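You operate a simulated robot arm through the tools that you are given. There is no shell and no other tool.

Carry out the task below with a simulated robot arm. There is one attempt and no reset: what you move stays moved.

## Task
Swap the grey foot pads for blue ones of each trainer's size.
Fine: leave the grey ones on the care table.

It is judged by the outcome, as a careful person would: the job done as asked, and still so three seconds after it is handed in. It fails if anything else is knocked over, pushed out of place, dropped, spilled or broken.

## Robot
A 6-joint arm with a two-finger gripper, fixed in place. Base frame: the origin is on the floor under the middle of its stand, x ahead of it, y to its left, z up; the work surface is at about z = 0.88. Readings come in m, degrees, newtons and seconds.
It reaches about 1.206 m from its shoulder. Its first joint turns from -166.0 to 166.0 degrees. Payload 2.45 kg.
The tool frame sits at the grasp point between the pads (the TCP): z along the fingers, y along the line on which they close. The tips reach 0.02 m beyond it. The gripper opens to 0.14 m; its body begins 0.168 m behind the TCP.
Orientation is that of the tool frame in the base frame, as a unit quaternion [w, x, y, z]. With the fingers straight down and closing along the base's y, the tool's x points along the base's -x, its y along +y and its z along -z.

## Interface
- The arm moves only by the tool jog_arm. Its argument "motion" is a list of rows, each a list of 7 numbers: the closure in counts, from 0 (fully open) to 255 (shut), then the shift along the tool's x, y, z in units of 20 mm (1.0 is 20 mm), then the turn, a rotation vector about the tool's x, y, z in units of 4 degrees (1.0 is 4 degrees). In form: [[fingers, tx, ty, tz, rx, ry, rz], ...]. A call has 1 to 20 rows; each row shifts and turns the commanded pose from where the row before left it, along the tool's axes as they then stand. A call with a number of a shift or a turn outside -1 to 1 is refused whole. Rows are played at 5 a second. More than 0.05 m and 8.6 degrees between two rows, or a gripper value outside its range, and nothing of the call is played. A pose out of reach is approached as far as the arm can. The call stops where the force on the tool passes 40 N (or 10 N more than at its start, if that is more) or the arm is blocked; 0.2 s more then pass. Each finger travels about 0.045 m/s and halts on what it meets, pressing with about 41 N; the grip force reading is that of the motor and also rises with nothing between the fingers. The clock runs only during rows and for 0.2 s after the last one: add rows that do not move to give the fingers time. It gives the time, the measured TCP pose, the force on the tool (base axes), the opening and the grip force at its end, in the units of the frame above (readings bear some noise), with the torque about the TCP (base axes, N m) and any sound that the robot's microphone picked up.
- Cameras (640 x 400 px; columns grow to the right, rows downward): "scene" is fixed at [0.4004, 0.5017, 1.6405]; the picture's right is [-0.80, -0.60, 0.00], its down [-0.55, 0.73, -0.41] and it looks along [0.25, -0.33, -0.91] (base axes); focal length 249 px, centre (320, 200). "wrist" rides on the gripper at [0.078, 0.011, -0.209] in the tool frame; the picture's right is [-0.14, 0.99, 0.00], its down [-0.92, -0.13, -0.37] and it looks along [-0.37, -0.05, 0.93] (tool axes); focal length 280 px, centre (320, 200). There is no depth. A picture from a camera that has moved, and an enlarged one, comes with that camera's place and axes in the base frame and with its lens.
- grab_frame(camera): a new picture of that camera. The clock stands still meanwhile.
- close_up(camera, box): a new picture of the part [left, top, right, bottom] of that camera's present view, enlarged. The clock stands still meanwhile.
- finish_job(): hands the job in; it is judged then, once.

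Nothing tells you positions but the pictures and the camera data. Unless the task says otherwise, let go and move clear before handing in.

The tools are called after "Request:" as name(argument=value, ...) on one line, values as JSON. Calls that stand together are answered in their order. jog_arm: Moves the arm, as the interface text tells. Its arguments: {"type":"object","properties":{"motion":{"type":"array","items":{"type":"array","items":{"type":"number"}}}},"required":["motion"]} The other tools are called the same way: grab_frame (camera) takes a picture; close_up (camera, box) takes an enlarged picture of a part of a camera's view; finish_job () hands the job in.

At the start:

```text
time_s: 0.0
tool_pos: [0.5589, 0.1874, 1.2617]
orientation: [0.0, -0.001, 1.0, 0.0]
ft_force: [0.7, 0.4, 0.1]
ft_torque: [-0.05, 0.04, 0.03]
width: 0.1402
grip_force: 0.0
```

scene: 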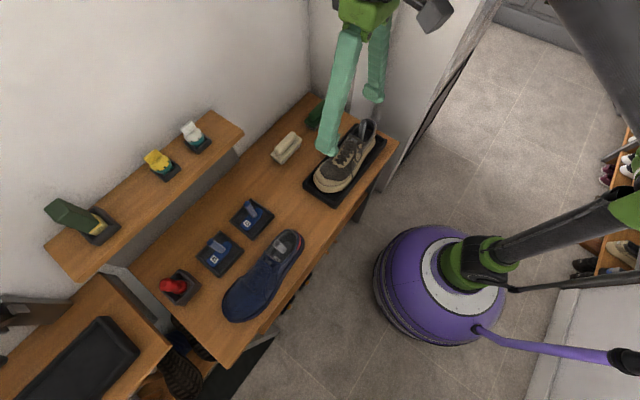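
wrist: 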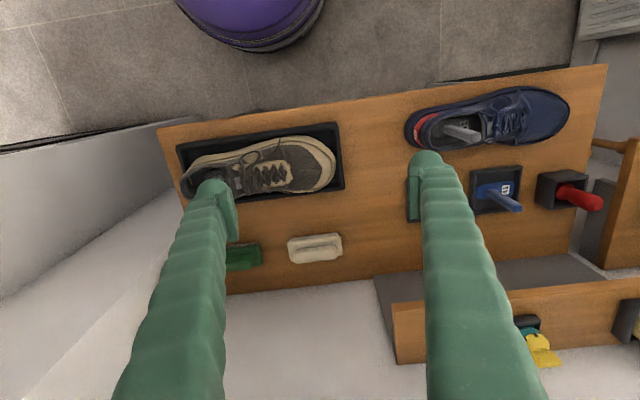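

I see a care table with a grey/tan trainer on a tray, a blue trainer, two blue pads with number labels in holders, and other items. I'll take enlarged pictures first to understand the details.

Request:
close_up(camera="scene", box=[180, 180, 320, 330])

Request:
close_up(camera="scene", box=[260, 80, 420, 220])

Request:
close_up(camera="wrist", box=[390, 70, 620, 230])

Request:
close_up(camera="wrist", box=[160, 100, 360, 280])

Request:
close_up(camera="scene", box=[30, 100, 250, 300])

```text
2.67 times, centred on (250, 255) of scene
camera zoom: at [0.4004, 0.5017, 1.6405], right [-0.8, -0.6, 0.0], down [-0.55, 0.73, -0.41], along [0.25, -0.33, -0.91], focal length 663 px, centre (507, 53)
```

zoom: 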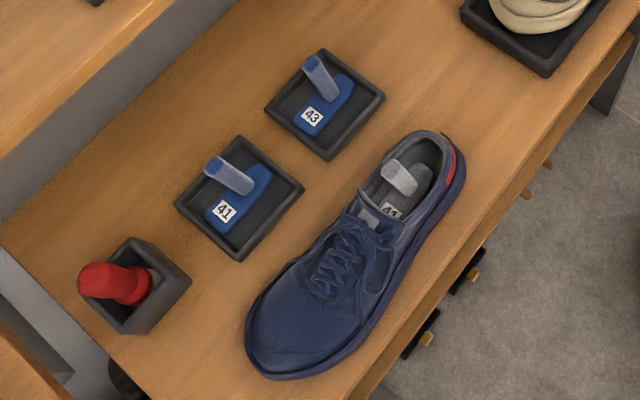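

```text
2.86 times, centred on (340, 150) of scene
camera zoom: at [0.4004, 0.5017, 1.6405], right [-0.8, -0.6, 0.0], down [-0.55, 0.73, -0.41], along [0.25, -0.33, -0.91], focal length 710 px, centre (263, 343)
```

zoom: 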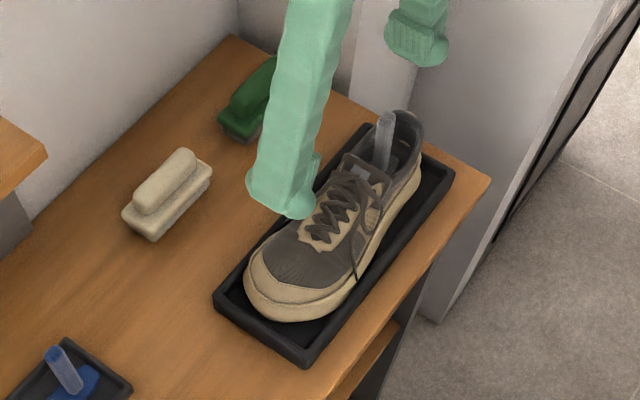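

```text
2.50 times, centred on (505, 150) of wrist
camera zoom: at [0.4812, 0.1982, 1.4689], right [0.14, 0.99, 0.0], down [0.92, -0.13, 0.37], along [0.37, -0.05, -0.93], focal length 701 px, centre (-142, 325)
```

zoom: 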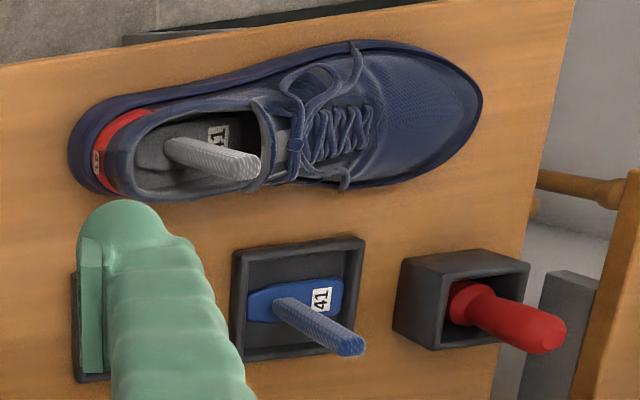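

```text
2.22 times, centred on (260, 190) of wrist
camera zoom: at [0.4812, 0.1982, 1.4689], right [0.14, 0.99, 0.0], down [0.92, -0.13, 0.37], along [0.37, -0.05, -0.93], focal length 623 px, centre (453, 222)
```

zoom: 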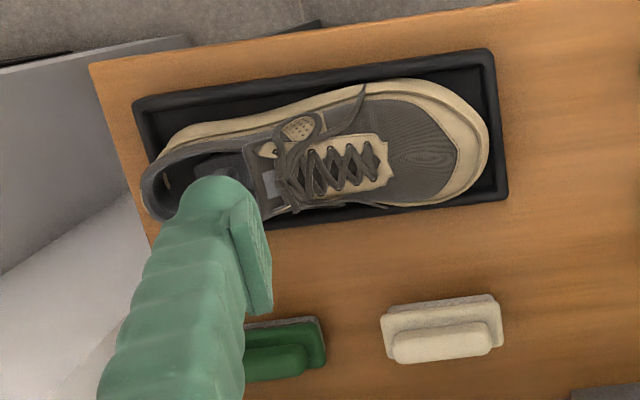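

```text
2.00 times, centred on (140, 200) of scene
camera zoom: at [0.4004, 0.5017, 1.6405], right [-0.8, -0.6, 0.0], down [-0.55, 0.73, -0.41], along [0.25, -0.33, -0.91], focal length 497 px, centre (680, 200)
```

zoom: 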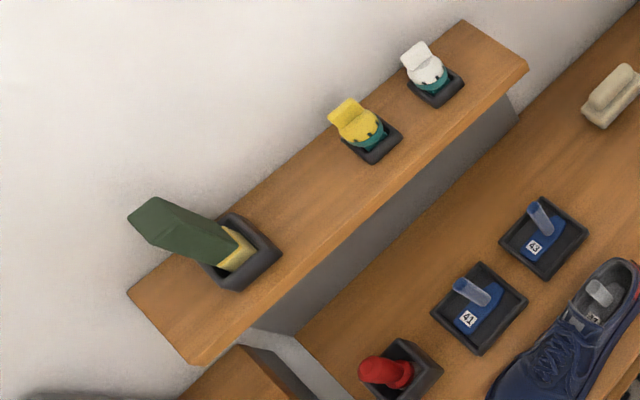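

The table holds a blue trainer (grey pad inside marked 41-ish), a tan/grey trainer on a tray, and blue pads 41 and 43 in small trays. I need to confirm the size on each trainer and each pad, so I zoom further.

Request:
close_up(camera="wrist", box=[400, 90, 500, 152])

Request:
close_up(camera="scene", box=[320, 110, 400, 160])

Request:
close_up(camera="scene", box=[190, 190, 310, 280])

Request:
close_up(camera="scene", box=[540, 120, 640, 300])

Request:
close_up(camera="scene", box=[0, 270, 220, 400])

```text
6.40 times, centred on (450, 121) of wrist
camera zoom: at [0.4812, 0.1982, 1.4689], right [0.14, 0.99, 0.0], down [0.92, -0.13, 0.37], along [0.37, -0.05, -0.93], focal length 1794 px, centre (-512, 706)
```

zoom: 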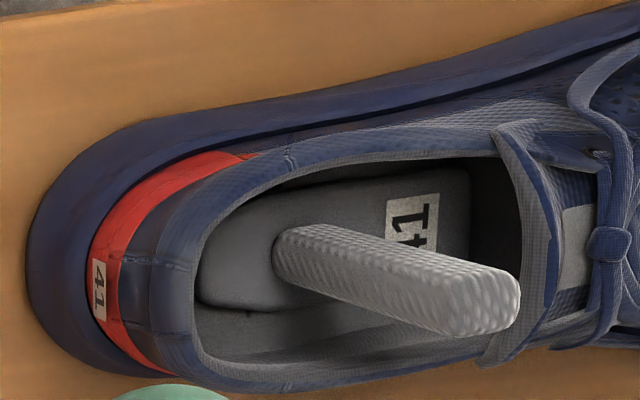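

```text
8.00 times, centred on (360, 135) of scene
camera zoom: at [0.4004, 0.5017, 1.6405], right [-0.8, -0.6, 0.0], down [-0.55, 0.73, -0.41], along [0.25, -0.33, -0.91], focal length 1989 px, centre (0, 720)
```

zoom: 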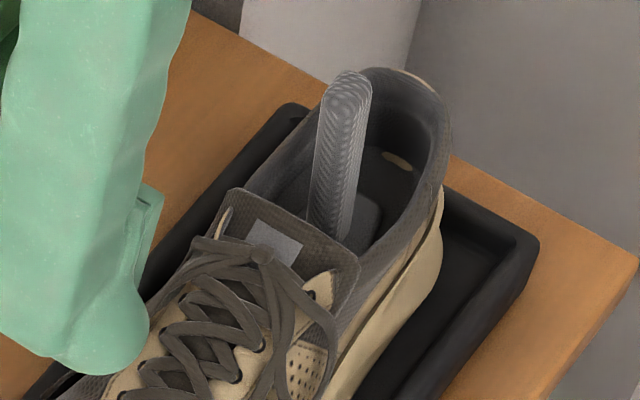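

```text
4.44 times, centred on (250, 235) of scene
camera zoom: at [0.4004, 0.5017, 1.6405], right [-0.8, -0.6, 0.0], down [-0.55, 0.73, -0.41], along [0.25, -0.33, -0.91], focal length 1105 px, centre (631, 44)
```

zoom: 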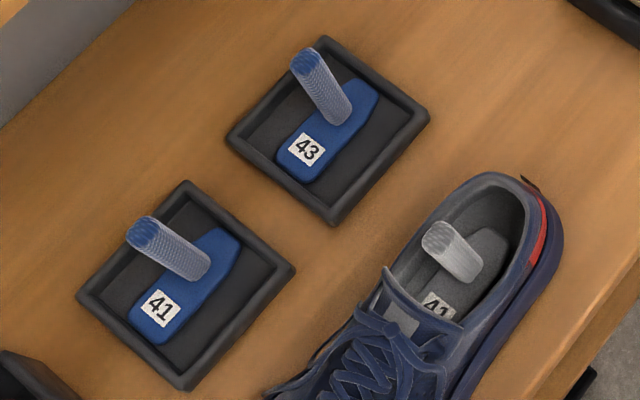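

```text
2.22 times, centred on (590, 210) of scene
camera zoom: at [0.4004, 0.5017, 1.6405], right [-0.8, -0.6, 0.0], down [-0.55, 0.73, -0.41], along [0.25, -0.33, -0.91], focal length 552 px, centre (-280, 178)
```

zoom: 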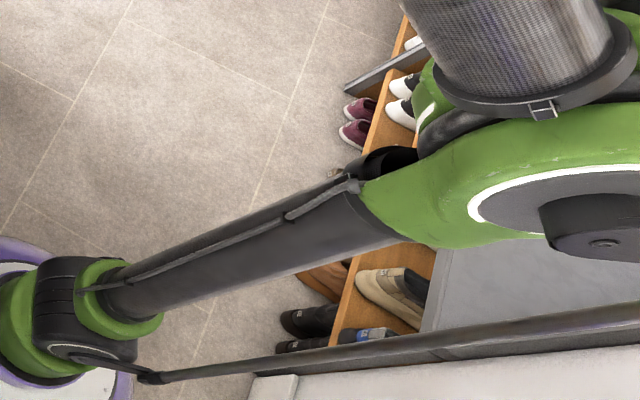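

```text
2.91 times, centred on (110, 335) of scene
camera zoom: at [0.4004, 0.5017, 1.6405], right [-0.8, -0.6, 0.0], down [-0.55, 0.73, -0.41], along [0.25, -0.33, -0.91], focal length 723 px, centre (931, -193)
```

zoom: 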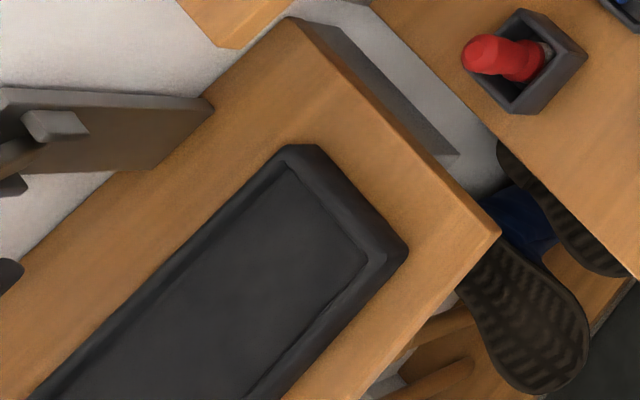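

Blue trainer's heel tab reads 41, and the blue pads read 41 and 43; all point toward +y. Next I move toward the tan trainer's heel and tilt the wrist camera to read its size.

Request:
jog_arm(motion=[[0, 0, -1, 0, 0, 0, 0], [0, 0, -1, 0, 0, 0, 0], [0, 0, -1, 0, 0, 0, 0], [0, 0, -1, 0, 0, 0, 0], [0, 0, -1, 0, 0, 0, 0], [0, 0, -1, 0, 0, 0, 0], [0, 0, -1, 0, 0, 0, 0], [0, 0, -1, 0, 0, 0, 0], [0, 0, -1, 0, 0, 0, 0], [0, 0, -1, 0, 0, 0, 0], [0, 0, -1, 0, 0, 0, 0], [0, 0, -1, 0, 0, 0, 0], [0, 0, -1, 0, 0, 0, 0]])

Request:
grab_frame(camera="wrist")

Request:
grab_frame(camera="scene")

```text
time_s: 2.8
tool_pos: [0.5592, -0.072, 1.2614]
orientation: [0.0, 0.0, 1.0, 0.001]
ft_force: [-0.6, -0.7, 0.4]
ft_torque: [-0.04, 0.04, 0.01]
width: 0.1399
grip_force: 0.1
```

```text
taken
camera wrist: at [0.4823, -0.0611, 1.469], right [0.14, 0.99, 0.0], down [0.92, -0.13, 0.37], along [0.37, -0.05, -0.93], focal length 280 px, centre (320, 200)
```

wrist: 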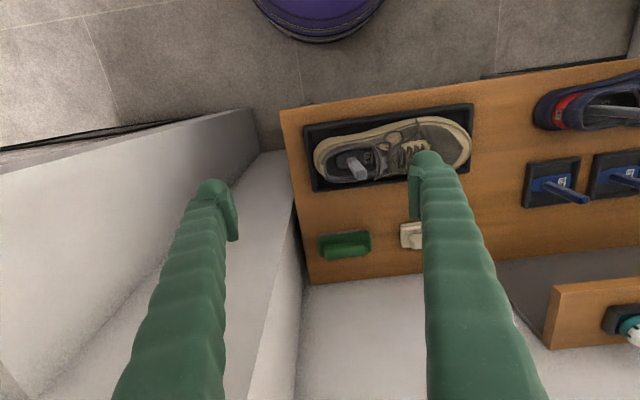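

```text
taken
```

scene: 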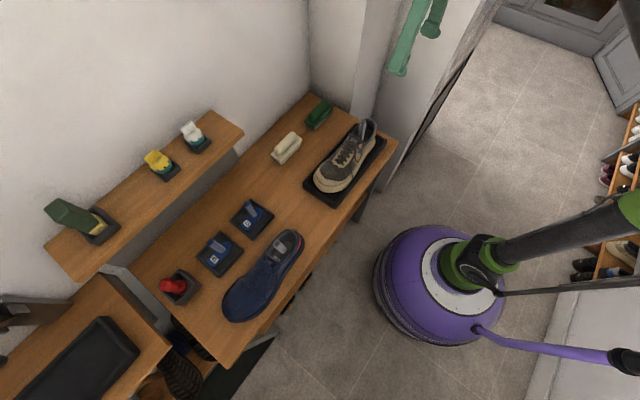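

The tan trainer is now clearly in view with its grey pad and upright handle. I zoom on its heel and pad to read sizes.

Request:
close_up(camera="wrist", box=[300, 95, 480, 207])

Request:
close_up(camera="wrist", box=[305, 125, 385, 195])

Request:
close_up(camera="wrist", box=[500, 60, 640, 220])

Request:
close_up(camera="scene", box=[290, 90, 420, 210])

```text
3.56 times, centred on (390, 151) of wrist
camera zoom: at [0.4823, -0.0611, 1.469], right [0.14, 0.99, 0.0], down [0.92, -0.13, 0.37], along [0.37, -0.05, -0.93], focal length 997 px, centre (71, 374)
```

zoom: 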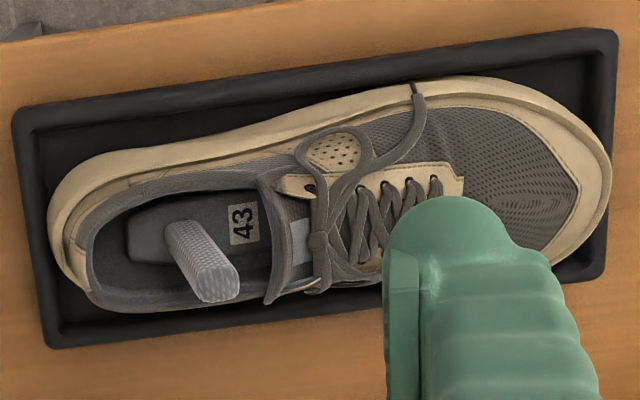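

```text
5.71 times, centred on (345, 160) of wrist
camera zoom: at [0.4823, -0.0611, 1.469], right [0.14, 0.99, 0.0], down [0.92, -0.13, 0.37], along [0.37, -0.05, -0.93], focal length 1602 px, centre (177, 429)
```

zoom: 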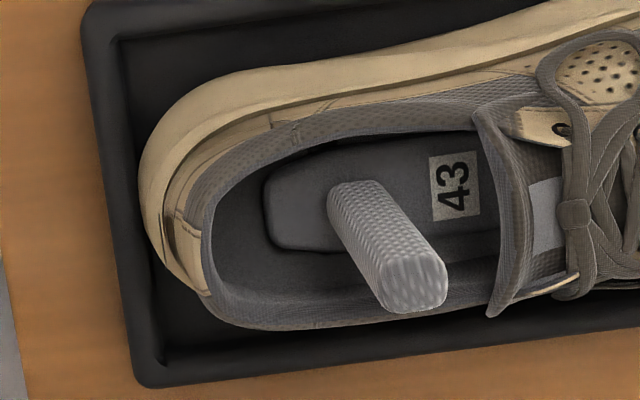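

```text
2.50 times, centred on (570, 140) of wrist
camera zoom: at [0.4823, -0.0611, 1.469], right [0.14, 0.99, 0.0], down [0.92, -0.13, 0.37], along [0.37, -0.05, -0.93], focal length 701 px, centre (-305, 350)
```

zoom: 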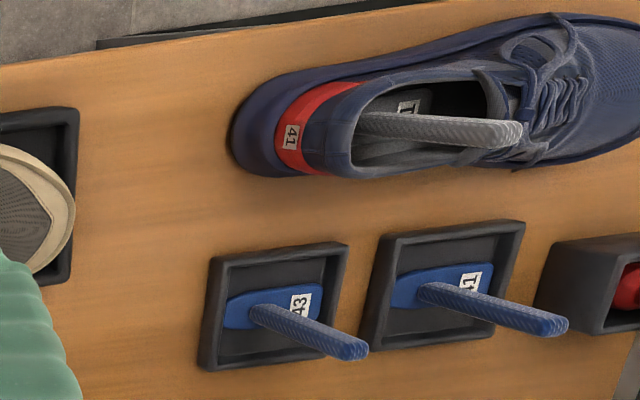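

```text
3.33 times, centred on (355, 150) of scene
camera zoom: at [0.4004, 0.5017, 1.6405], right [-0.8, -0.6, 0.0], down [-0.55, 0.73, -0.41], along [0.25, -0.33, -0.91], focal length 829 px, centre (203, 367)
```

zoom: 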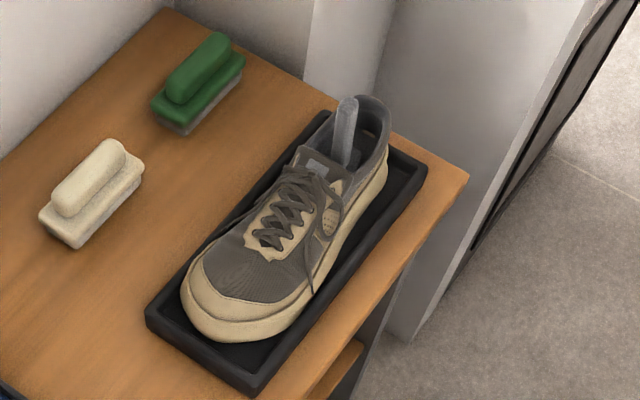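

The grey pad in the tan trainer reads 43. To be sure about the trainer itself, I shift a bit further and tilt the camera to see its heel tag.

Request:
jog_arm(motion=[[0, 0, -1, 0, 0, 0, 0], [0, 0, -1, 0, 0, 0, 0], [0, 0, -1, 0, 0, 0, 0], [0, 0, 0, 0, -1, 0, 0], [0, 0, 0, 0, -1, 0, 0], [0, 0, 0, 0, -1, 0, 0], [0, 0, 0, 0, -1, 0, 0], [0, 0, 0, 0, -1, 0, 0], [0, 0, 0, 0, -1, 0, 0], [0, 0, 0, 0, -1, 0, 0]])

Request:
grab_frame(camera="wrist")

```text
time_s: 5.0
tool_pos: [0.5583, -0.1317, 1.2608]
orientation: [0.0, -0.001, 0.97, 0.242]
ft_force: [0.2, 0.2, 1.0]
ft_torque: [0.01, -0.02, 0.01]
width: 0.1398
grip_force: 0.1
```

```text
taken
camera wrist: at [0.4815, -0.2208, 1.4495], right [0.14, 0.87, 0.47], down [0.92, -0.28, 0.27], along [0.36, 0.39, -0.84], focal length 280 px, centre (320, 200)
```

wrist: 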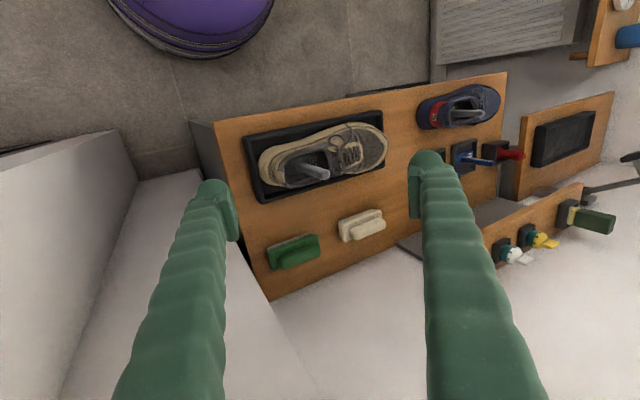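

Request:
close_up(camera="wrist", box=[240, 120, 340, 205])

Request:
close_up(camera="wrist", box=[255, 145, 295, 185])

```text
4.71 times, centred on (290, 162) of wrist
camera zoom: at [0.4815, -0.2208, 1.4495], right [0.14, 0.87, 0.47], down [0.92, -0.28, 0.27], along [0.36, 0.39, -0.84], focal length 1320 px, centre (461, 376)
```

zoom: 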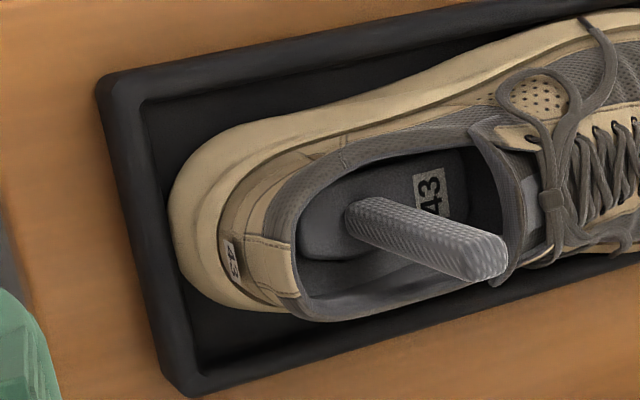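

```text
10.00 times, centred on (275, 165) of wrist
camera zoom: at [0.4815, -0.2208, 1.4495], right [0.14, 0.87, 0.47], down [0.92, -0.28, 0.27], along [0.36, 0.39, -0.84], focal length 2804 px, centre (770, 550)
```

zoom: 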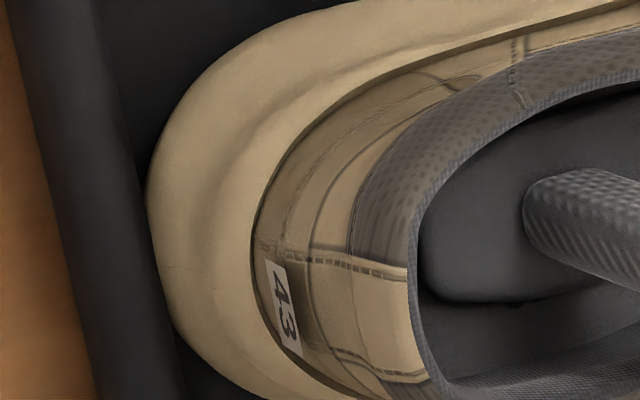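

The tan trainer's heel tag reads 43 and the blue trainer's reads 41, so each blue pad has a clear home. I untilt the tool and travel toward the blue trainer (grey handle top at about [0.591, 0.437, 1.01]) to inspect the grasp from close up.

Request:
jog_arm(motion=[[0, 0, 0, 0, 1, 0, 0], [0, 0, 0, 0, 1, 0, 0], [0, 0, 0, 0, 1, 0, 0], [0, 0, 0, 0, 1, 0, 0], [0, 0, 0, 0, 1, 0, 0], [0, 0, 0, 0, 1, 0, 0], [0, 0, 0, 0, 1, 0, 0], [0, 0, 1, 0, 0, 0, 0], [0, 0, 1, 0, 0, 0, 0], [0, 0, 1, 0, 0, 0, 0], [0, 0, 1, 0, 0, 0, 0], [0, 0, 1, 0, 0, 0, 0], [0, 0, 1, 0, 0, 0, 0], [0, 0, 1, 0, 0, 0, 0], [0, 0, 1, 0, 0, 0, 0], [0, 0, 1, 0, 0, 0, 0], [0, 0, 1, 0, 0, 0, 0], [0, 0, 1, 0, 0, 0, 0], [0, 0, 1, 0, 0, 0, 0], [0, 0, 1, 0, 0, 0, 0]])

Request:
jog_arm(motion=[[0, 0, 1, 0, 0, 0, 0], [0, 0, 1, 0, 0, 0, 0], [0, 0, 1, 0, 0, 0, 0], [0, 0, 1, 0, 0, 0, 0], [0, 0, 1, 0, 0, 0, 0], [0, 0, 1, 0, 0, 0, 0], [0, 0, 1, 0, 0, 0, 0], [0, 0, 1, 0, 0, 0, 0], [0, 0, 1, 0, 0, 0, 0], [0, 0, 1, 0, 0, 0, 0], [0, 0, 1, 0, 0, 0, 0], [0, 0, 1, 0, 0, 0, 0], [0, 0, 1, 0, 0, 0, 0], [0, 0, 1, 0, 0, 0, 0], [0, 0, 1, 0, 0, 0, 0], [0, -1, 0, 0, 0, 0, 0], [0, -0.65, 0, 0, 0, 0, 0]])

Request:
grab_frame(camera="wrist")

Request:
grab_frame(camera="scene")

```text
time_s: 9.2
tool_pos: [0.5583, 0.1263, 1.262]
orientation: [0.0, 0.0, 1.0, 0.001]
ft_force: [-1.5, 0.2, 0.1]
ft_torque: [0.02, 0.0, 0.02]
width: 0.1401
grip_force: 0.1
```

```text
time_s: 12.8
tool_pos: [0.5915, 0.4269, 1.2613]
orientation: [0.001, -0.001, 1.0, 0.001]
ft_force: [-0.2, -0.4, 0.0]
ft_torque: [0.04, -0.04, 0.04]
width: 0.1401
grip_force: 0.1
```

```text
taken
camera wrist: at [0.5136, 0.4386, 1.4692], right [0.14, 0.99, 0.0], down [0.92, -0.13, 0.37], along [0.37, -0.05, -0.93], focal length 280 px, centre (320, 200)
```

wrist: 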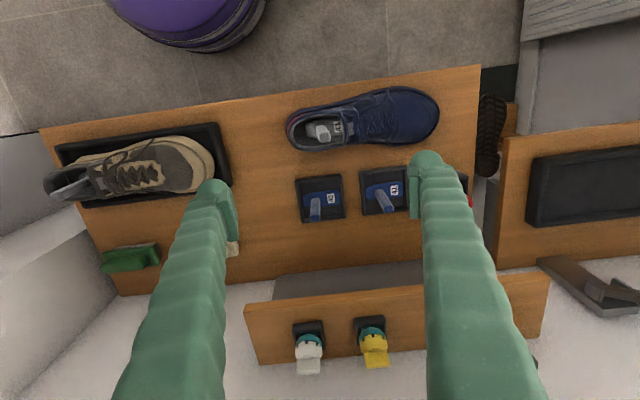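

```text
taken
```

scene: 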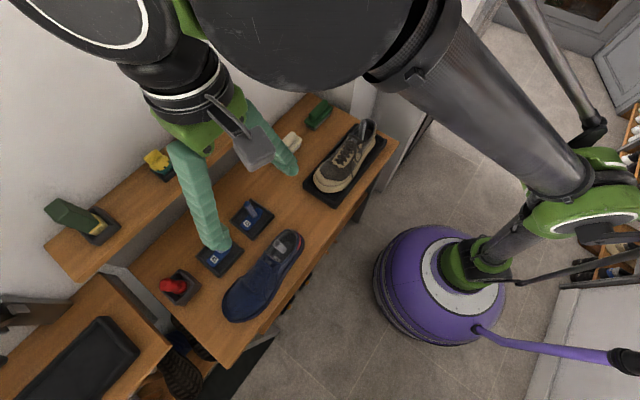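

Arm is now over the blue trainer; the wrist view shows the grey handle, both blue pads in trays and the shelf behind. I zoom in to measure handles and shoe rims.

Request:
close_up(camera="wrist", box=[280, 85, 400, 160])

Request:
close_up(camera="wrist", box=[290, 160, 420, 230])

Request:
close_up(camera="wrist", box=[30, 110, 240, 240])

Request:
close_up(camera="scene", box=[120, 60, 320, 260])

```text
5.33 times, centred on (340, 122) of wrist
camera zoom: at [0.5136, 0.4386, 1.4692], right [0.14, 0.99, 0.0], down [0.92, -0.13, 0.37], along [0.37, -0.05, -0.93], focal length 1495 px, centre (213, 613)
```

zoom: 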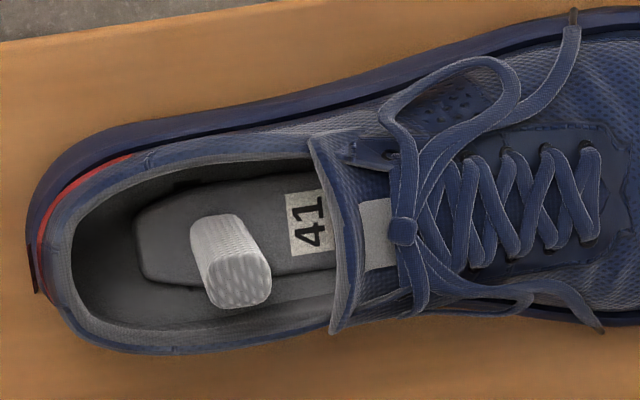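

```text
4.92 times, centred on (355, 195) of wrist
camera zoom: at [0.5136, 0.4386, 1.4692], right [0.14, 0.99, 0.0], down [0.92, -0.13, 0.37], along [0.37, -0.05, -0.93], focal length 1380 px, centre (148, 225)
```

zoom: 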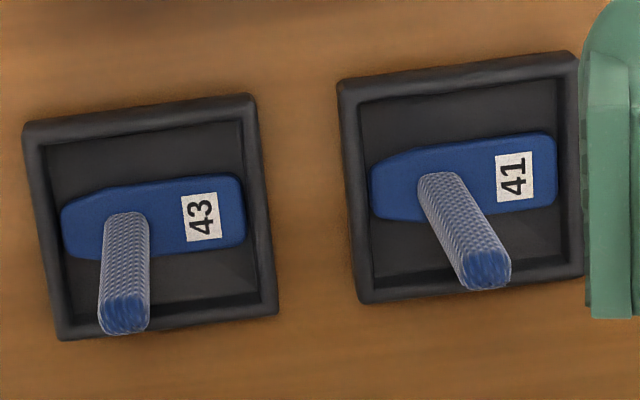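

```text
3.05 times, centred on (135, 175) of wrist
camera zoom: at [0.5136, 0.4386, 1.4692], right [0.14, 0.99, 0.0], down [0.92, -0.13, 0.37], along [0.37, -0.05, -0.93], focal length 854 px, centre (884, 276)
```

zoom: 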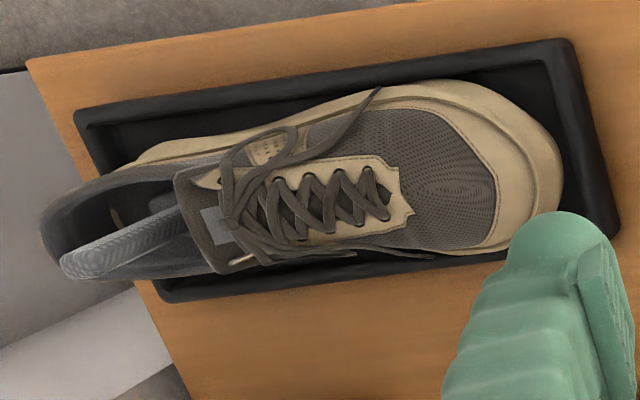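

```text
2.00 times, centred on (220, 160) of scene
camera zoom: at [0.4004, 0.5017, 1.6405], right [-0.8, -0.6, 0.0], down [-0.55, 0.73, -0.41], along [0.25, -0.33, -0.91], focal length 497 px, centre (520, 280)
```

zoom: 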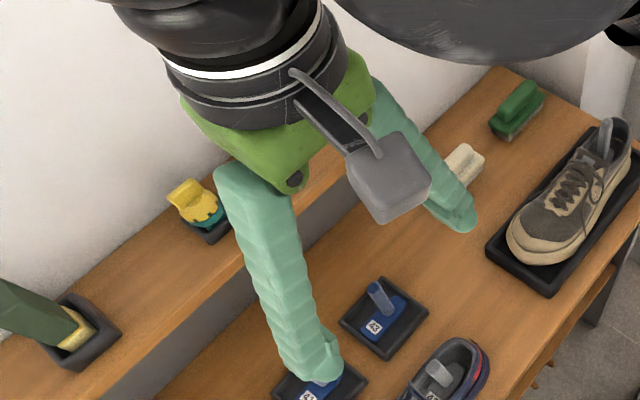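

Measured: handles are about 18 mm square posts roughly 95 mm tall; in the blue trainer the grey handle top is near [0.590, 0.437, 1.01], tongue and collar around z 0.96. The pad is ~82 mm long with its toe slightly under the tongue, so it must be slid back/tilted on the way out. I descend to hover with a partly closed gripper and look again.

Request:
jog_arm(motion=[[60, 0, 0.5, 1, 0, 0, 0], [110, 0, 0, 1, 0, 0, 0], [146, 0, 0, 1, 0, 0, 0], [146, 0, 0, 1, 0, 0, 0], [146, 0, 0, 1, 0, 0, 0], [146, 0, 0, 1, 0, 0, 0], [146, 0, 0, 1, 0, 0, 0], [146, 0, 0, 1, 0, 0, 0], [146, 0, 0, 0, 0, 0, 0]])

Request:
grab_frame(camera="wrist")

Request:
grab_frame(camera="scene")

```text
time_s: 14.8
tool_pos: [0.5919, 0.4388, 1.1029]
orientation: [0.0, -0.001, 1.0, 0.0]
ft_force: [0.4, 0.8, 0.0]
ft_torque: [-0.03, 0.01, -0.01]
width: 0.0597
grip_force: 0.2
```

```text
taken
camera wrist: at [0.5144, 0.4485, 1.3101], right [0.14, 0.99, 0.0], down [0.92, -0.13, 0.37], along [0.37, -0.05, -0.93], focal length 280 px, centre (320, 200)
```

wrist: 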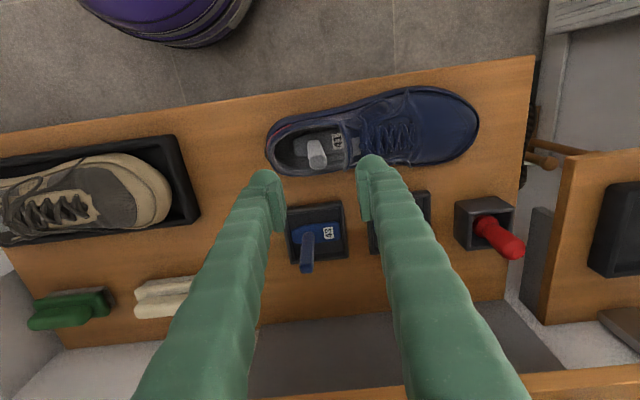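

```text
taken
```

scene: 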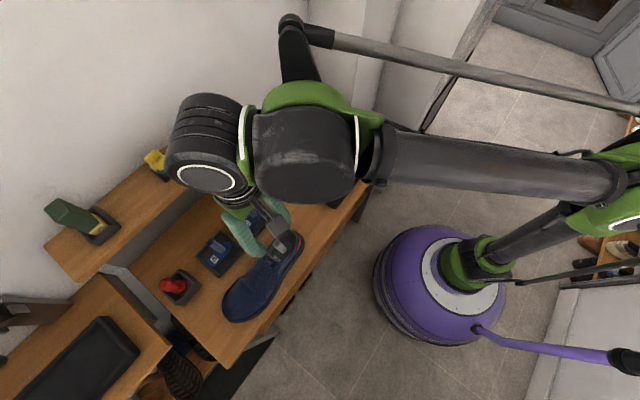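

The fingers straddle the handle's y position; I zoom on the handle to refine x,y before descending.

Request:
close_up(camera="wrist", box=[260, 110, 380, 185])

Request:
close_up(camera="scene", box=[210, 200, 320, 280])

```text
5.33 times, centred on (320, 148) of wrist
camera zoom: at [0.5144, 0.4485, 1.3101], right [0.14, 0.99, 0.0], down [0.92, -0.13, 0.37], along [0.37, -0.05, -0.93], focal length 1495 px, centre (320, 480)
```

zoom: 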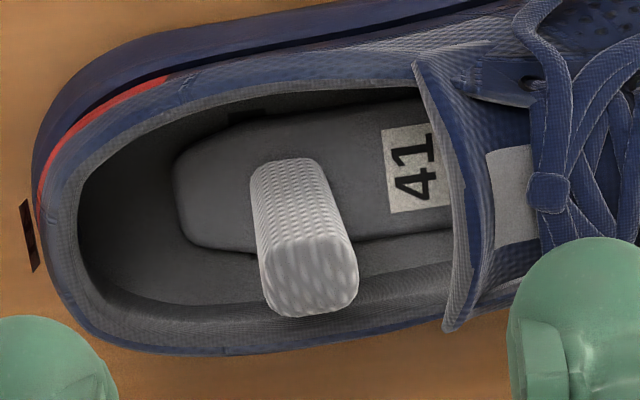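

```text
5.00 times, centred on (265, 240) of scene
camera zoom: at [0.4004, 0.5017, 1.6405], right [-0.8, -0.6, 0.0], down [-0.55, 0.73, -0.41], along [0.25, -0.33, -0.91], focal length 1243 px, centre (595, 0)
```

zoom: 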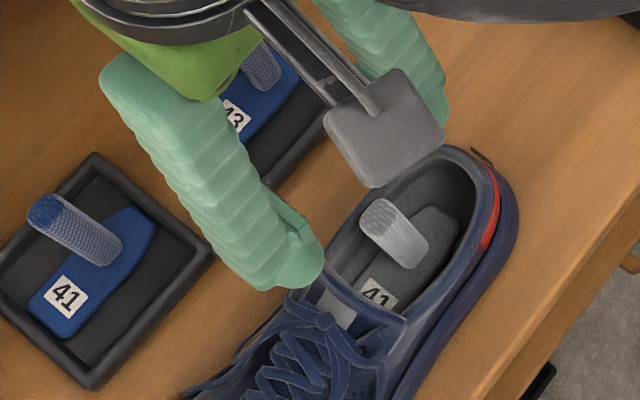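

Handle top is refined to about [0.591, 0.437, 1.006]. I narrow the fingers to about 40 mm and descend in steps.

Request:
jog_arm(motion=[[182, 0, -0.1, 0, 0, 0, 0], [182, 0, 0, 1, 0, 0, 0], [182, 0, 0, 1, 0, 0, 0], [182, 0, 0, 1, 0, 0, 0], [182, 0, 0, 1, 0, 0, 0]])

Request:
grab_frame(camera="wrist")

Request:
close_up(camera="scene", box=[210, 200, 320, 280])

```text
time_s: 16.0
tool_pos: [0.5927, 0.4353, 1.0231]
orientation: [0.0, -0.001, 1.0, 0.001]
ft_force: [-0.1, 0.2, -0.3]
ft_torque: [0.01, 0.01, 0.01]
width: 0.0402
grip_force: 0.2
```

```text
taken
camera wrist: at [0.5156, 0.447, 1.2304], right [0.14, 0.99, 0.0], down [0.92, -0.13, 0.37], along [0.37, -0.05, -0.93], focal length 280 px, centre (320, 200)
```

wrist: 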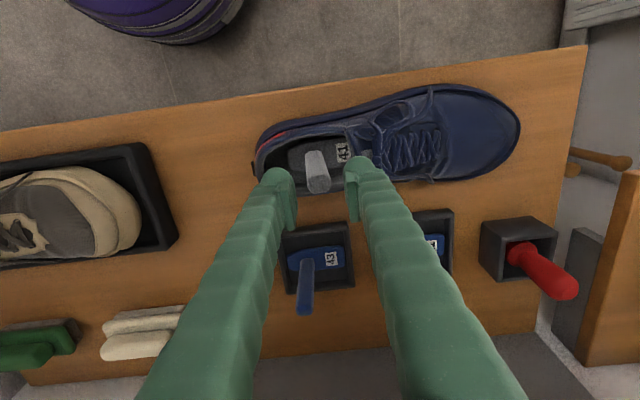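

```text
5.00 times, centred on (265, 240) of scene
camera zoom: at [0.4004, 0.5017, 1.6405], right [-0.8, -0.6, 0.0], down [-0.55, 0.73, -0.41], along [0.25, -0.33, -0.91], focal length 1243 px, centre (595, 0)
```

zoom: 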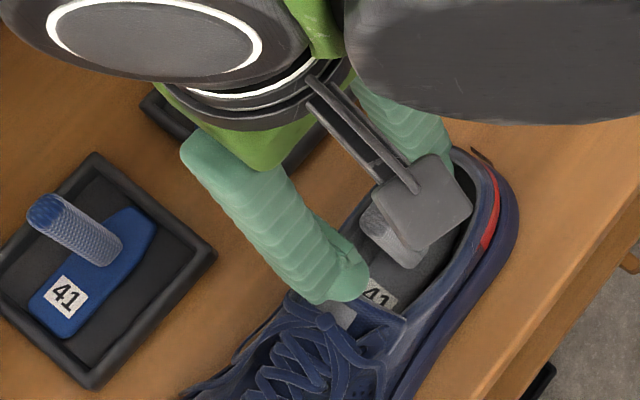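

Handle is centred between the fingers. I lower to about z 0.995 and close on the grey handle.

Request:
jog_arm(motion=[[182, 0, 0, 0.7, 0, 0, 0], [182, 0, 0, 0.7, 0, 0, 0], [182, 0, 0, 0, 0, 0, 0]])

Request:
close_up(camera="wrist", box=[240, 110, 400, 230])

```text
time_s: 16.8
tool_pos: [0.5927, 0.4375, 0.9943]
orientation: [0.0, -0.001, 1.0, 0.001]
ft_force: [0.7, 0.4, -0.5]
ft_torque: [0.04, -0.01, -0.03]
width: 0.0398
grip_force: 0.0
```

```text
3.33 times, centred on (320, 170) of wrist
camera zoom: at [0.514, 0.4471, 1.202], right [0.14, 0.99, 0.0], down [0.92, -0.13, 0.37], along [0.37, -0.05, -0.93], focal length 935 px, centre (320, 300)
```

zoom: 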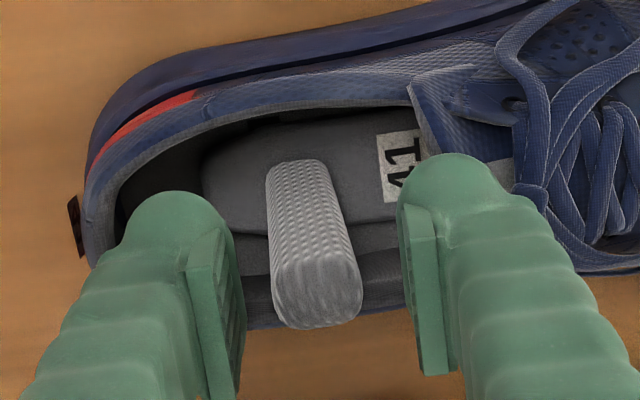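

The handle sits squarely between the finger pads. I close the gripper on it.

Request:
jog_arm(motion=[[210, 0, 0, 0, 0, 0, 0], [235, 0, 0, 0, 0, 0, 0], [255, 0, 0, 0, 0, 0, 0], [255, 0, 0, 0, 0, 0, 0], [255, 0, 0, 0, 0, 0, 0]])

Request:
close_up(camera="wrist", box=[240, 110, 400, 230])

```text
time_s: 18.0
tool_pos: [0.5916, 0.4362, 0.9945]
orientation: [0.0, -0.001, 1.0, 0.0]
ft_force: [-0.4, -1.5, 2.8]
ft_torque: [-0.2, 0.02, 0.0]
width: 0.0179
grip_force: 41.2
```

```text
3.33 times, centred on (320, 170) of wrist
camera zoom: at [0.5139, 0.4469, 1.2023], right [0.14, 0.99, 0.0], down [0.92, -0.13, 0.37], along [0.37, -0.05, -0.93], focal length 935 px, centre (320, 300)
```

zoom: 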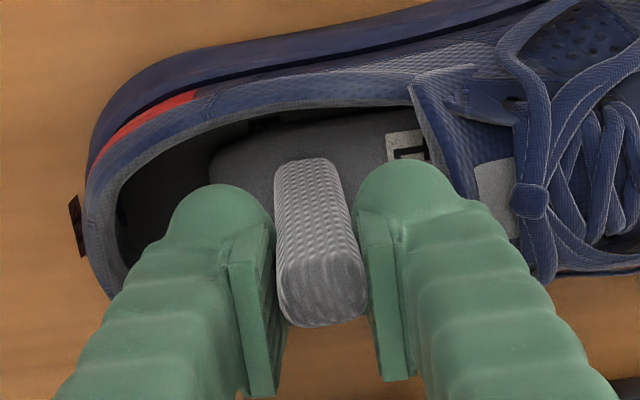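

Grip is firm (17.9 mm, 41 N). I lift the pad slightly first and check forces before sliding it back from under the tongue.

Request:
jog_arm(motion=[[255, 0, 0, -0.2, 0, 0, 0], [255, 0, 0, -0.2, 0, 0, 0], [255, 0, 0, 0, 0, 0, 0]])

Request:
close_up(camera="wrist", box=[240, 110, 400, 230])

Request:
close_up(camera="scene", box=[210, 200, 320, 280])

```text
time_s: 18.8
tool_pos: [0.5908, 0.4361, 1.0009]
orientation: [0.0, -0.001, 1.0, 0.0]
ft_force: [0.2, 0.4, -0.3]
ft_torque: [0.0, 0.04, 0.0]
width: 0.0183
grip_force: 41.3
```

```text
3.33 times, centred on (320, 170) of wrist
camera zoom: at [0.514, 0.4469, 1.2099], right [0.14, 0.99, 0.0], down [0.92, -0.13, 0.37], along [0.37, -0.05, -0.93], focal length 935 px, centre (320, 300)
```

zoom: 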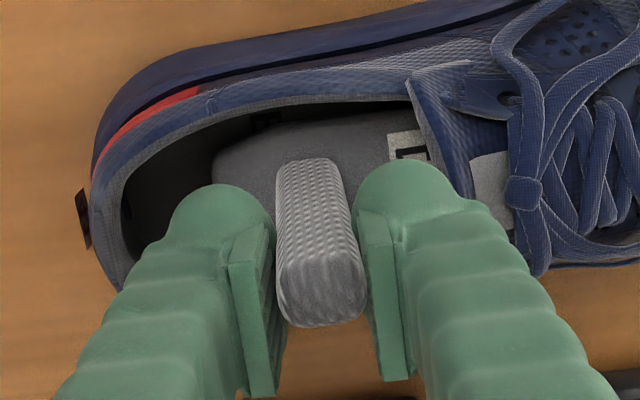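

```text
5.00 times, centred on (265, 240) of scene
camera zoom: at [0.4004, 0.5017, 1.6405], right [-0.8, -0.6, 0.0], down [-0.55, 0.73, -0.41], along [0.25, -0.33, -0.91], focal length 1243 px, centre (595, 0)
```

zoom: 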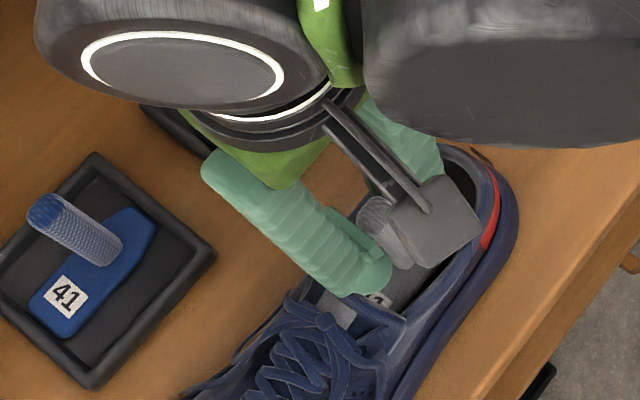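

The pad lifts freely. Now I raise a little more and pitch it heel-up while keeping the toe clear, to draw it out from under the tongue.

Request:
jog_arm(motion=[[255, 0, 0, -0.2, 0, 0, 0], [255, 0, 0.26, -0.085, 1, 0, 0], [255, 0, 0.2535, -0.103, 1, 0, 0], [255, 0, 0.2457, -0.12, 1, 0, 0], [255, 0, 0.2366, -0.137, 1, 0, 0], [255, 0, 0.2265, -0.153, 1, 0, 0], [255, 0, 0, 0, 0, 0, 0]])

Request:
close_up(camera="wrist", box=[220, 90, 420, 240])

Request:
close_up(camera="scene", box=[210, 200, 320, 280])

```text
time_s: 20.4
tool_pos: [0.5922, 0.4617, 1.0136]
orientation: [0.001, -0.001, 0.985, -0.174]
ft_force: [0.6, -0.2, -0.7]
ft_torque: [0.02, -0.04, 0.01]
width: 0.0181
grip_force: 40.9
```

```text
2.67 times, centred on (320, 165) of wrist
camera zoom: at [0.5142, 0.5432, 1.2055], right [0.14, 0.93, -0.34], down [0.92, 0.01, 0.39], along [0.37, -0.37, -0.86], focal length 748 px, centre (320, 293)
```

zoom: 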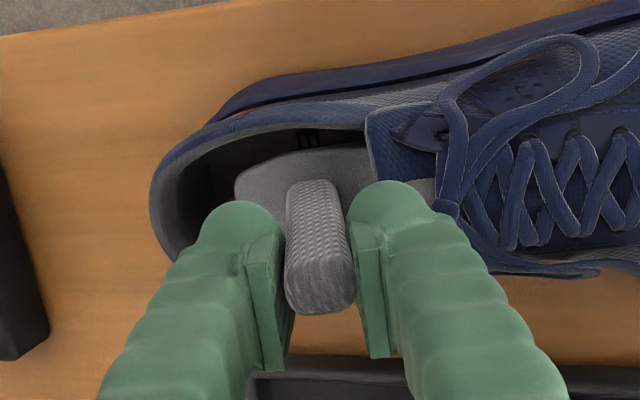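

```text
5.00 times, centred on (265, 240) of scene
camera zoom: at [0.4004, 0.5017, 1.6405], right [-0.8, -0.6, 0.0], down [-0.55, 0.73, -0.41], along [0.25, -0.33, -0.91], focal length 1243 px, centre (595, 0)
```

zoom: 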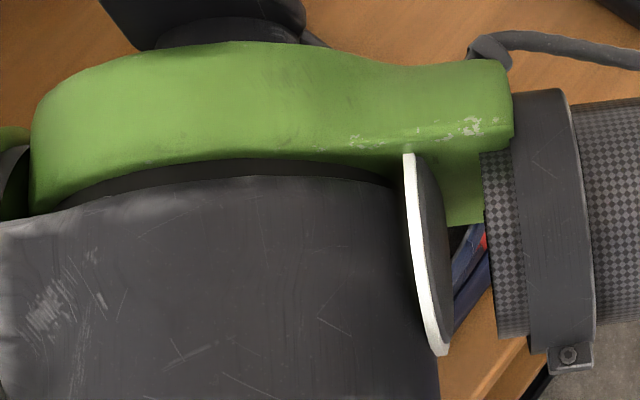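

No contact so far. I now draw the pad up and backward in small steps.

Request:
jog_arm(motion=[[255, 0, -0.2905, -0.2135, 0, 0, 0], [255, 0, -0.2905, -0.2135, 0, 0, 0], [255, 0, -0.2905, -0.2135, 0, 0, 0], [255, 0, -0.2905, -0.2135, 0, 0, 0], [255, 0, -0.2905, -0.2135, 0, 0, 0], [255, 0, 0, 0, 0, 0, 0]])

Request:
close_up(camera="wrist", box=[220, 90, 420, 240])

```text
time_s: 21.8
tool_pos: [0.591, 0.4425, 1.0428]
orientation: [0.001, -0.001, 0.985, -0.173]
ft_force: [0.9, -0.4, 0.1]
ft_torque: [-0.02, -0.02, -0.02]
width: 0.0181
grip_force: 40.9
```

```text
2.67 times, centred on (320, 165) of wrist
camera zoom: at [0.5141, 0.5239, 1.2348], right [0.14, 0.93, -0.34], down [0.92, 0.01, 0.39], along [0.37, -0.36, -0.86], focal length 748 px, centre (320, 293)
```

zoom: 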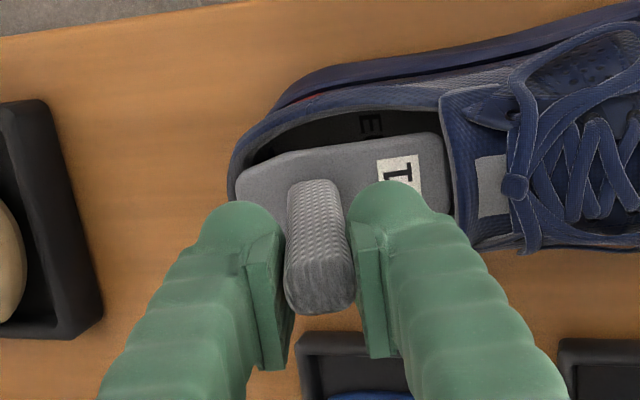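

The toe has cleared the tongue. I lift straight up and then level the tool, checking for any snag.

Request:
jog_arm(motion=[[255, 0, -0.171, -0.47, 0, 0, 0], [255, 0, -0.171, -0.47, 0, 0, 0], [255, 0, -0.342, -0.94, 0, 0, 0], [255, 0, -0.342, -0.94, 0, 0, 0], [255, 0, -0.342, -0.94, 0, 0, 0], [255, 0, -0.342, -0.94, 0, 0, 0], [255, 0, 0, 0, -1, 0, 0], [255, 0, 0, 0, -1, 0, 0], [255, 0, 0, 0, -1, 0, 0], [255, 0, 0, 0, -1, 0, 0], [255, 0, 0, 0, -1, 0, 0], [255, 0, 0, 0, 0, 0, 0]])

Request:
grab_frame(camera="wrist")

Request:
grab_frame(camera="scene")

```text
time_s: 24.4
tool_pos: [0.5902, 0.4419, 1.1444]
orientation: [0.001, -0.001, 1.0, 0.0]
ft_force: [0.7, 0.4, -0.3]
ft_torque: [-0.01, -0.02, -0.01]
width: 0.0179
grip_force: 40.6
```

```text
taken
camera wrist: at [0.5136, 0.4523, 1.3513], right [0.14, 0.99, 0.0], down [0.92, -0.13, 0.37], along [0.37, -0.05, -0.93], focal length 280 px, centre (320, 200)
```

wrist: 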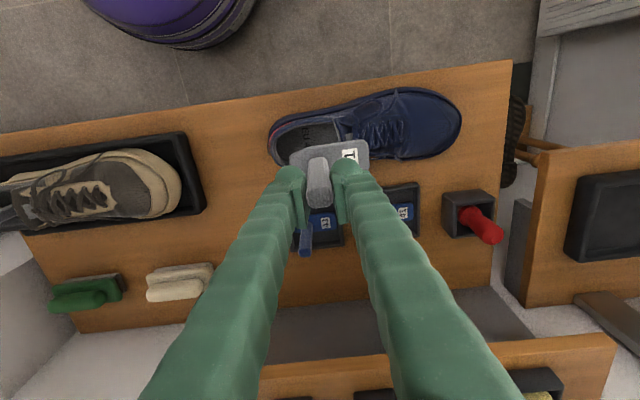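

```text
taken
```

scene: 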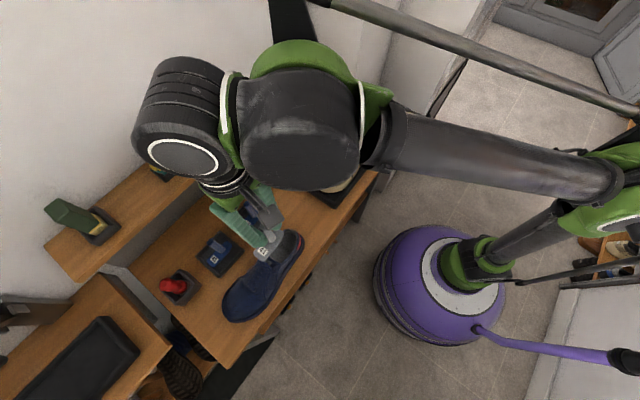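

The grey 41 pad is out and held. I take it to the free table area between the trainers (about [0.605, 0.287]) and lower it most of the way.

Request:
jog_arm(motion=[[255, -0.75, -0.75, 0, 0, 0, 0], [255, 0, -1, 0, 0, 0, 0], [255, 0, -1, 0, 0, 0, 0], [255, 0, -1, 0, 0, 0, 0], [255, 0, -1, 0, 0, 0, 0], [255, 0, -1, 0, 0, 0, 0], [255, 0, -1, 0, 0, 0, 0], [255, 0, -1, 0, 0, 0, 0], [255, 0, 0, 1, 0, 0, 0], [255, 0, 0, 1, 0, 0, 0], [255, 0, 0, 1, 0, 0, 0], [255, 0, 0, 1, 0, 0, 0], [255, 0, 0, 0, 0, 0, 0]])

Request:
grab_frame(camera="wrist")

Request:
close_up(camera="scene", box=[200, 130, 340, 270])

```text
time_s: 27.2
tool_pos: [0.606, 0.2865, 1.0637]
orientation: [0.0, -0.001, 1.0, 0.0]
ft_force: [0.5, 0.1, 0.4]
ft_torque: [0.0, -0.02, -0.04]
width: 0.018
grip_force: 40.7
```

```text
taken
camera wrist: at [0.5291, 0.2973, 1.2717], right [0.14, 0.99, 0.0], down [0.92, -0.13, 0.37], along [0.37, -0.05, -0.93], focal length 280 px, centre (320, 200)
```

wrist: 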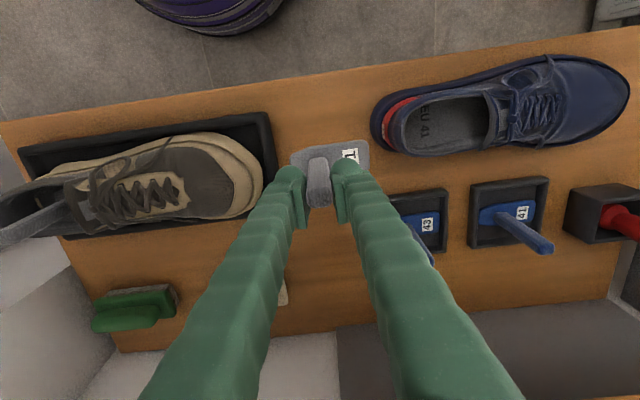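

```text
2.86 times, centred on (270, 200) of scene
camera zoom: at [0.4004, 0.5017, 1.6405], right [-0.8, -0.6, 0.0], down [-0.55, 0.73, -0.41], along [0.25, -0.33, -0.91], focal length 710 px, centre (463, 200)
```

zoom: 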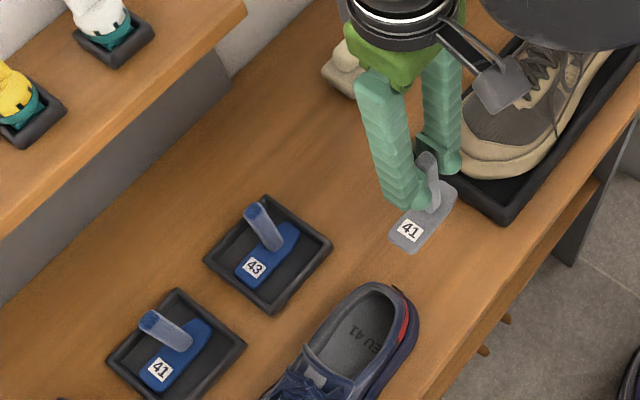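

The trainer's insole also says "EU 41", confirming its size. I lower the grey pad near the table, then in fine steps until contact.

Request:
jog_arm(motion=[[255, 0, 0, 1, 0, 0, 0], [255, 0, 0, 1, 0, 0, 0], [255, 0, 0, 1, 0, 0, 0], [255, 0, 0, 0.8, 0, 0, 0], [255, 0, 0, 0, 0, 0, 0]])

Request:
close_up(camera="scene", box=[250, 130, 340, 210])

Request:
close_up(camera="wrist", box=[220, 90, 420, 240])

```text
time_s: 28.4
tool_pos: [0.606, 0.2878, 0.9864]
orientation: [0.0, -0.001, 1.0, 0.0]
ft_force: [-0.3, 0.1, -0.8]
ft_torque: [0.0, 0.0, 0.02]
width: 0.0179
grip_force: 40.8
```

```text
5.00 times, centred on (295, 170) of scene
camera zoom: at [0.4004, 0.5017, 1.6405], right [-0.8, -0.6, 0.0], down [-0.55, 0.73, -0.41], along [0.25, -0.33, -0.91], focal length 1243 px, centre (445, 350)
```

zoom: 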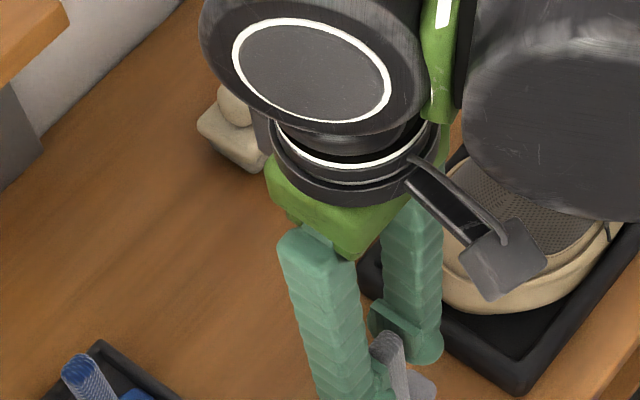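

```text
2.67 times, centred on (320, 165) of wrist
camera zoom: at [0.5288, 0.2978, 1.1953], right [0.14, 0.99, 0.0], down [0.92, -0.13, 0.37], along [0.37, -0.05, -0.93], focal length 748 px, centre (320, 293)
```

zoom: 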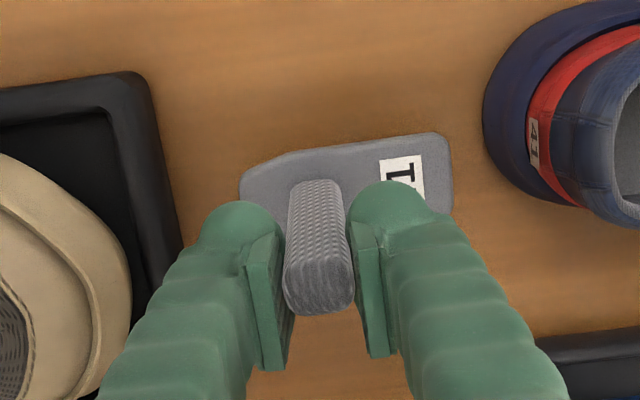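

Pad is just above the table. Fine downward steps now.

Request:
jog_arm(motion=[[255, 0, 0, 0.2, 0, 0, 0], [255, 0, 0, 0.15, 0, 0, 0], [255, 0, 0, 0, 0, 0, 0]])

Request:
jog_arm(motion=[[255, 0, 0, 0.1, 0, 0, 0], [255, 0, 0, 0.1, 0, 0, 0], [255, 0, 0, 0, 0, 0, 0]])

Request:
jog_arm(motion=[[255, 0, 0, 0.1, 0, 0, 0], [255, 0, 0, 0, 0, 0, 0]])

```text
time_s: 29.2
tool_pos: [0.6077, 0.2862, 0.9798]
orientation: [0.0, -0.001, 1.0, 0.0]
ft_force: [-0.4, -0.4, -1.0]
ft_torque: [0.02, 0.03, 0.02]
width: 0.018
grip_force: 40.7
```

```text
time_s: 30.0
tool_pos: [0.6069, 0.2869, 0.9757]
orientation: [0.0, -0.001, 1.0, 0.0]
ft_force: [-0.5, 0.7, 0.4]
ft_torque: [-0.01, 0.0, -0.02]
width: 0.018
grip_force: 40.8
```

```text
time_s: 30.6
tool_pos: [0.6063, 0.2884, 0.9749]
orientation: [0.0, -0.001, 1.0, 0.0]
ft_force: [0.7, 0.0, 0.0]
ft_torque: [-0.01, 0.0, 0.05]
width: 0.018
grip_force: 41.4
```

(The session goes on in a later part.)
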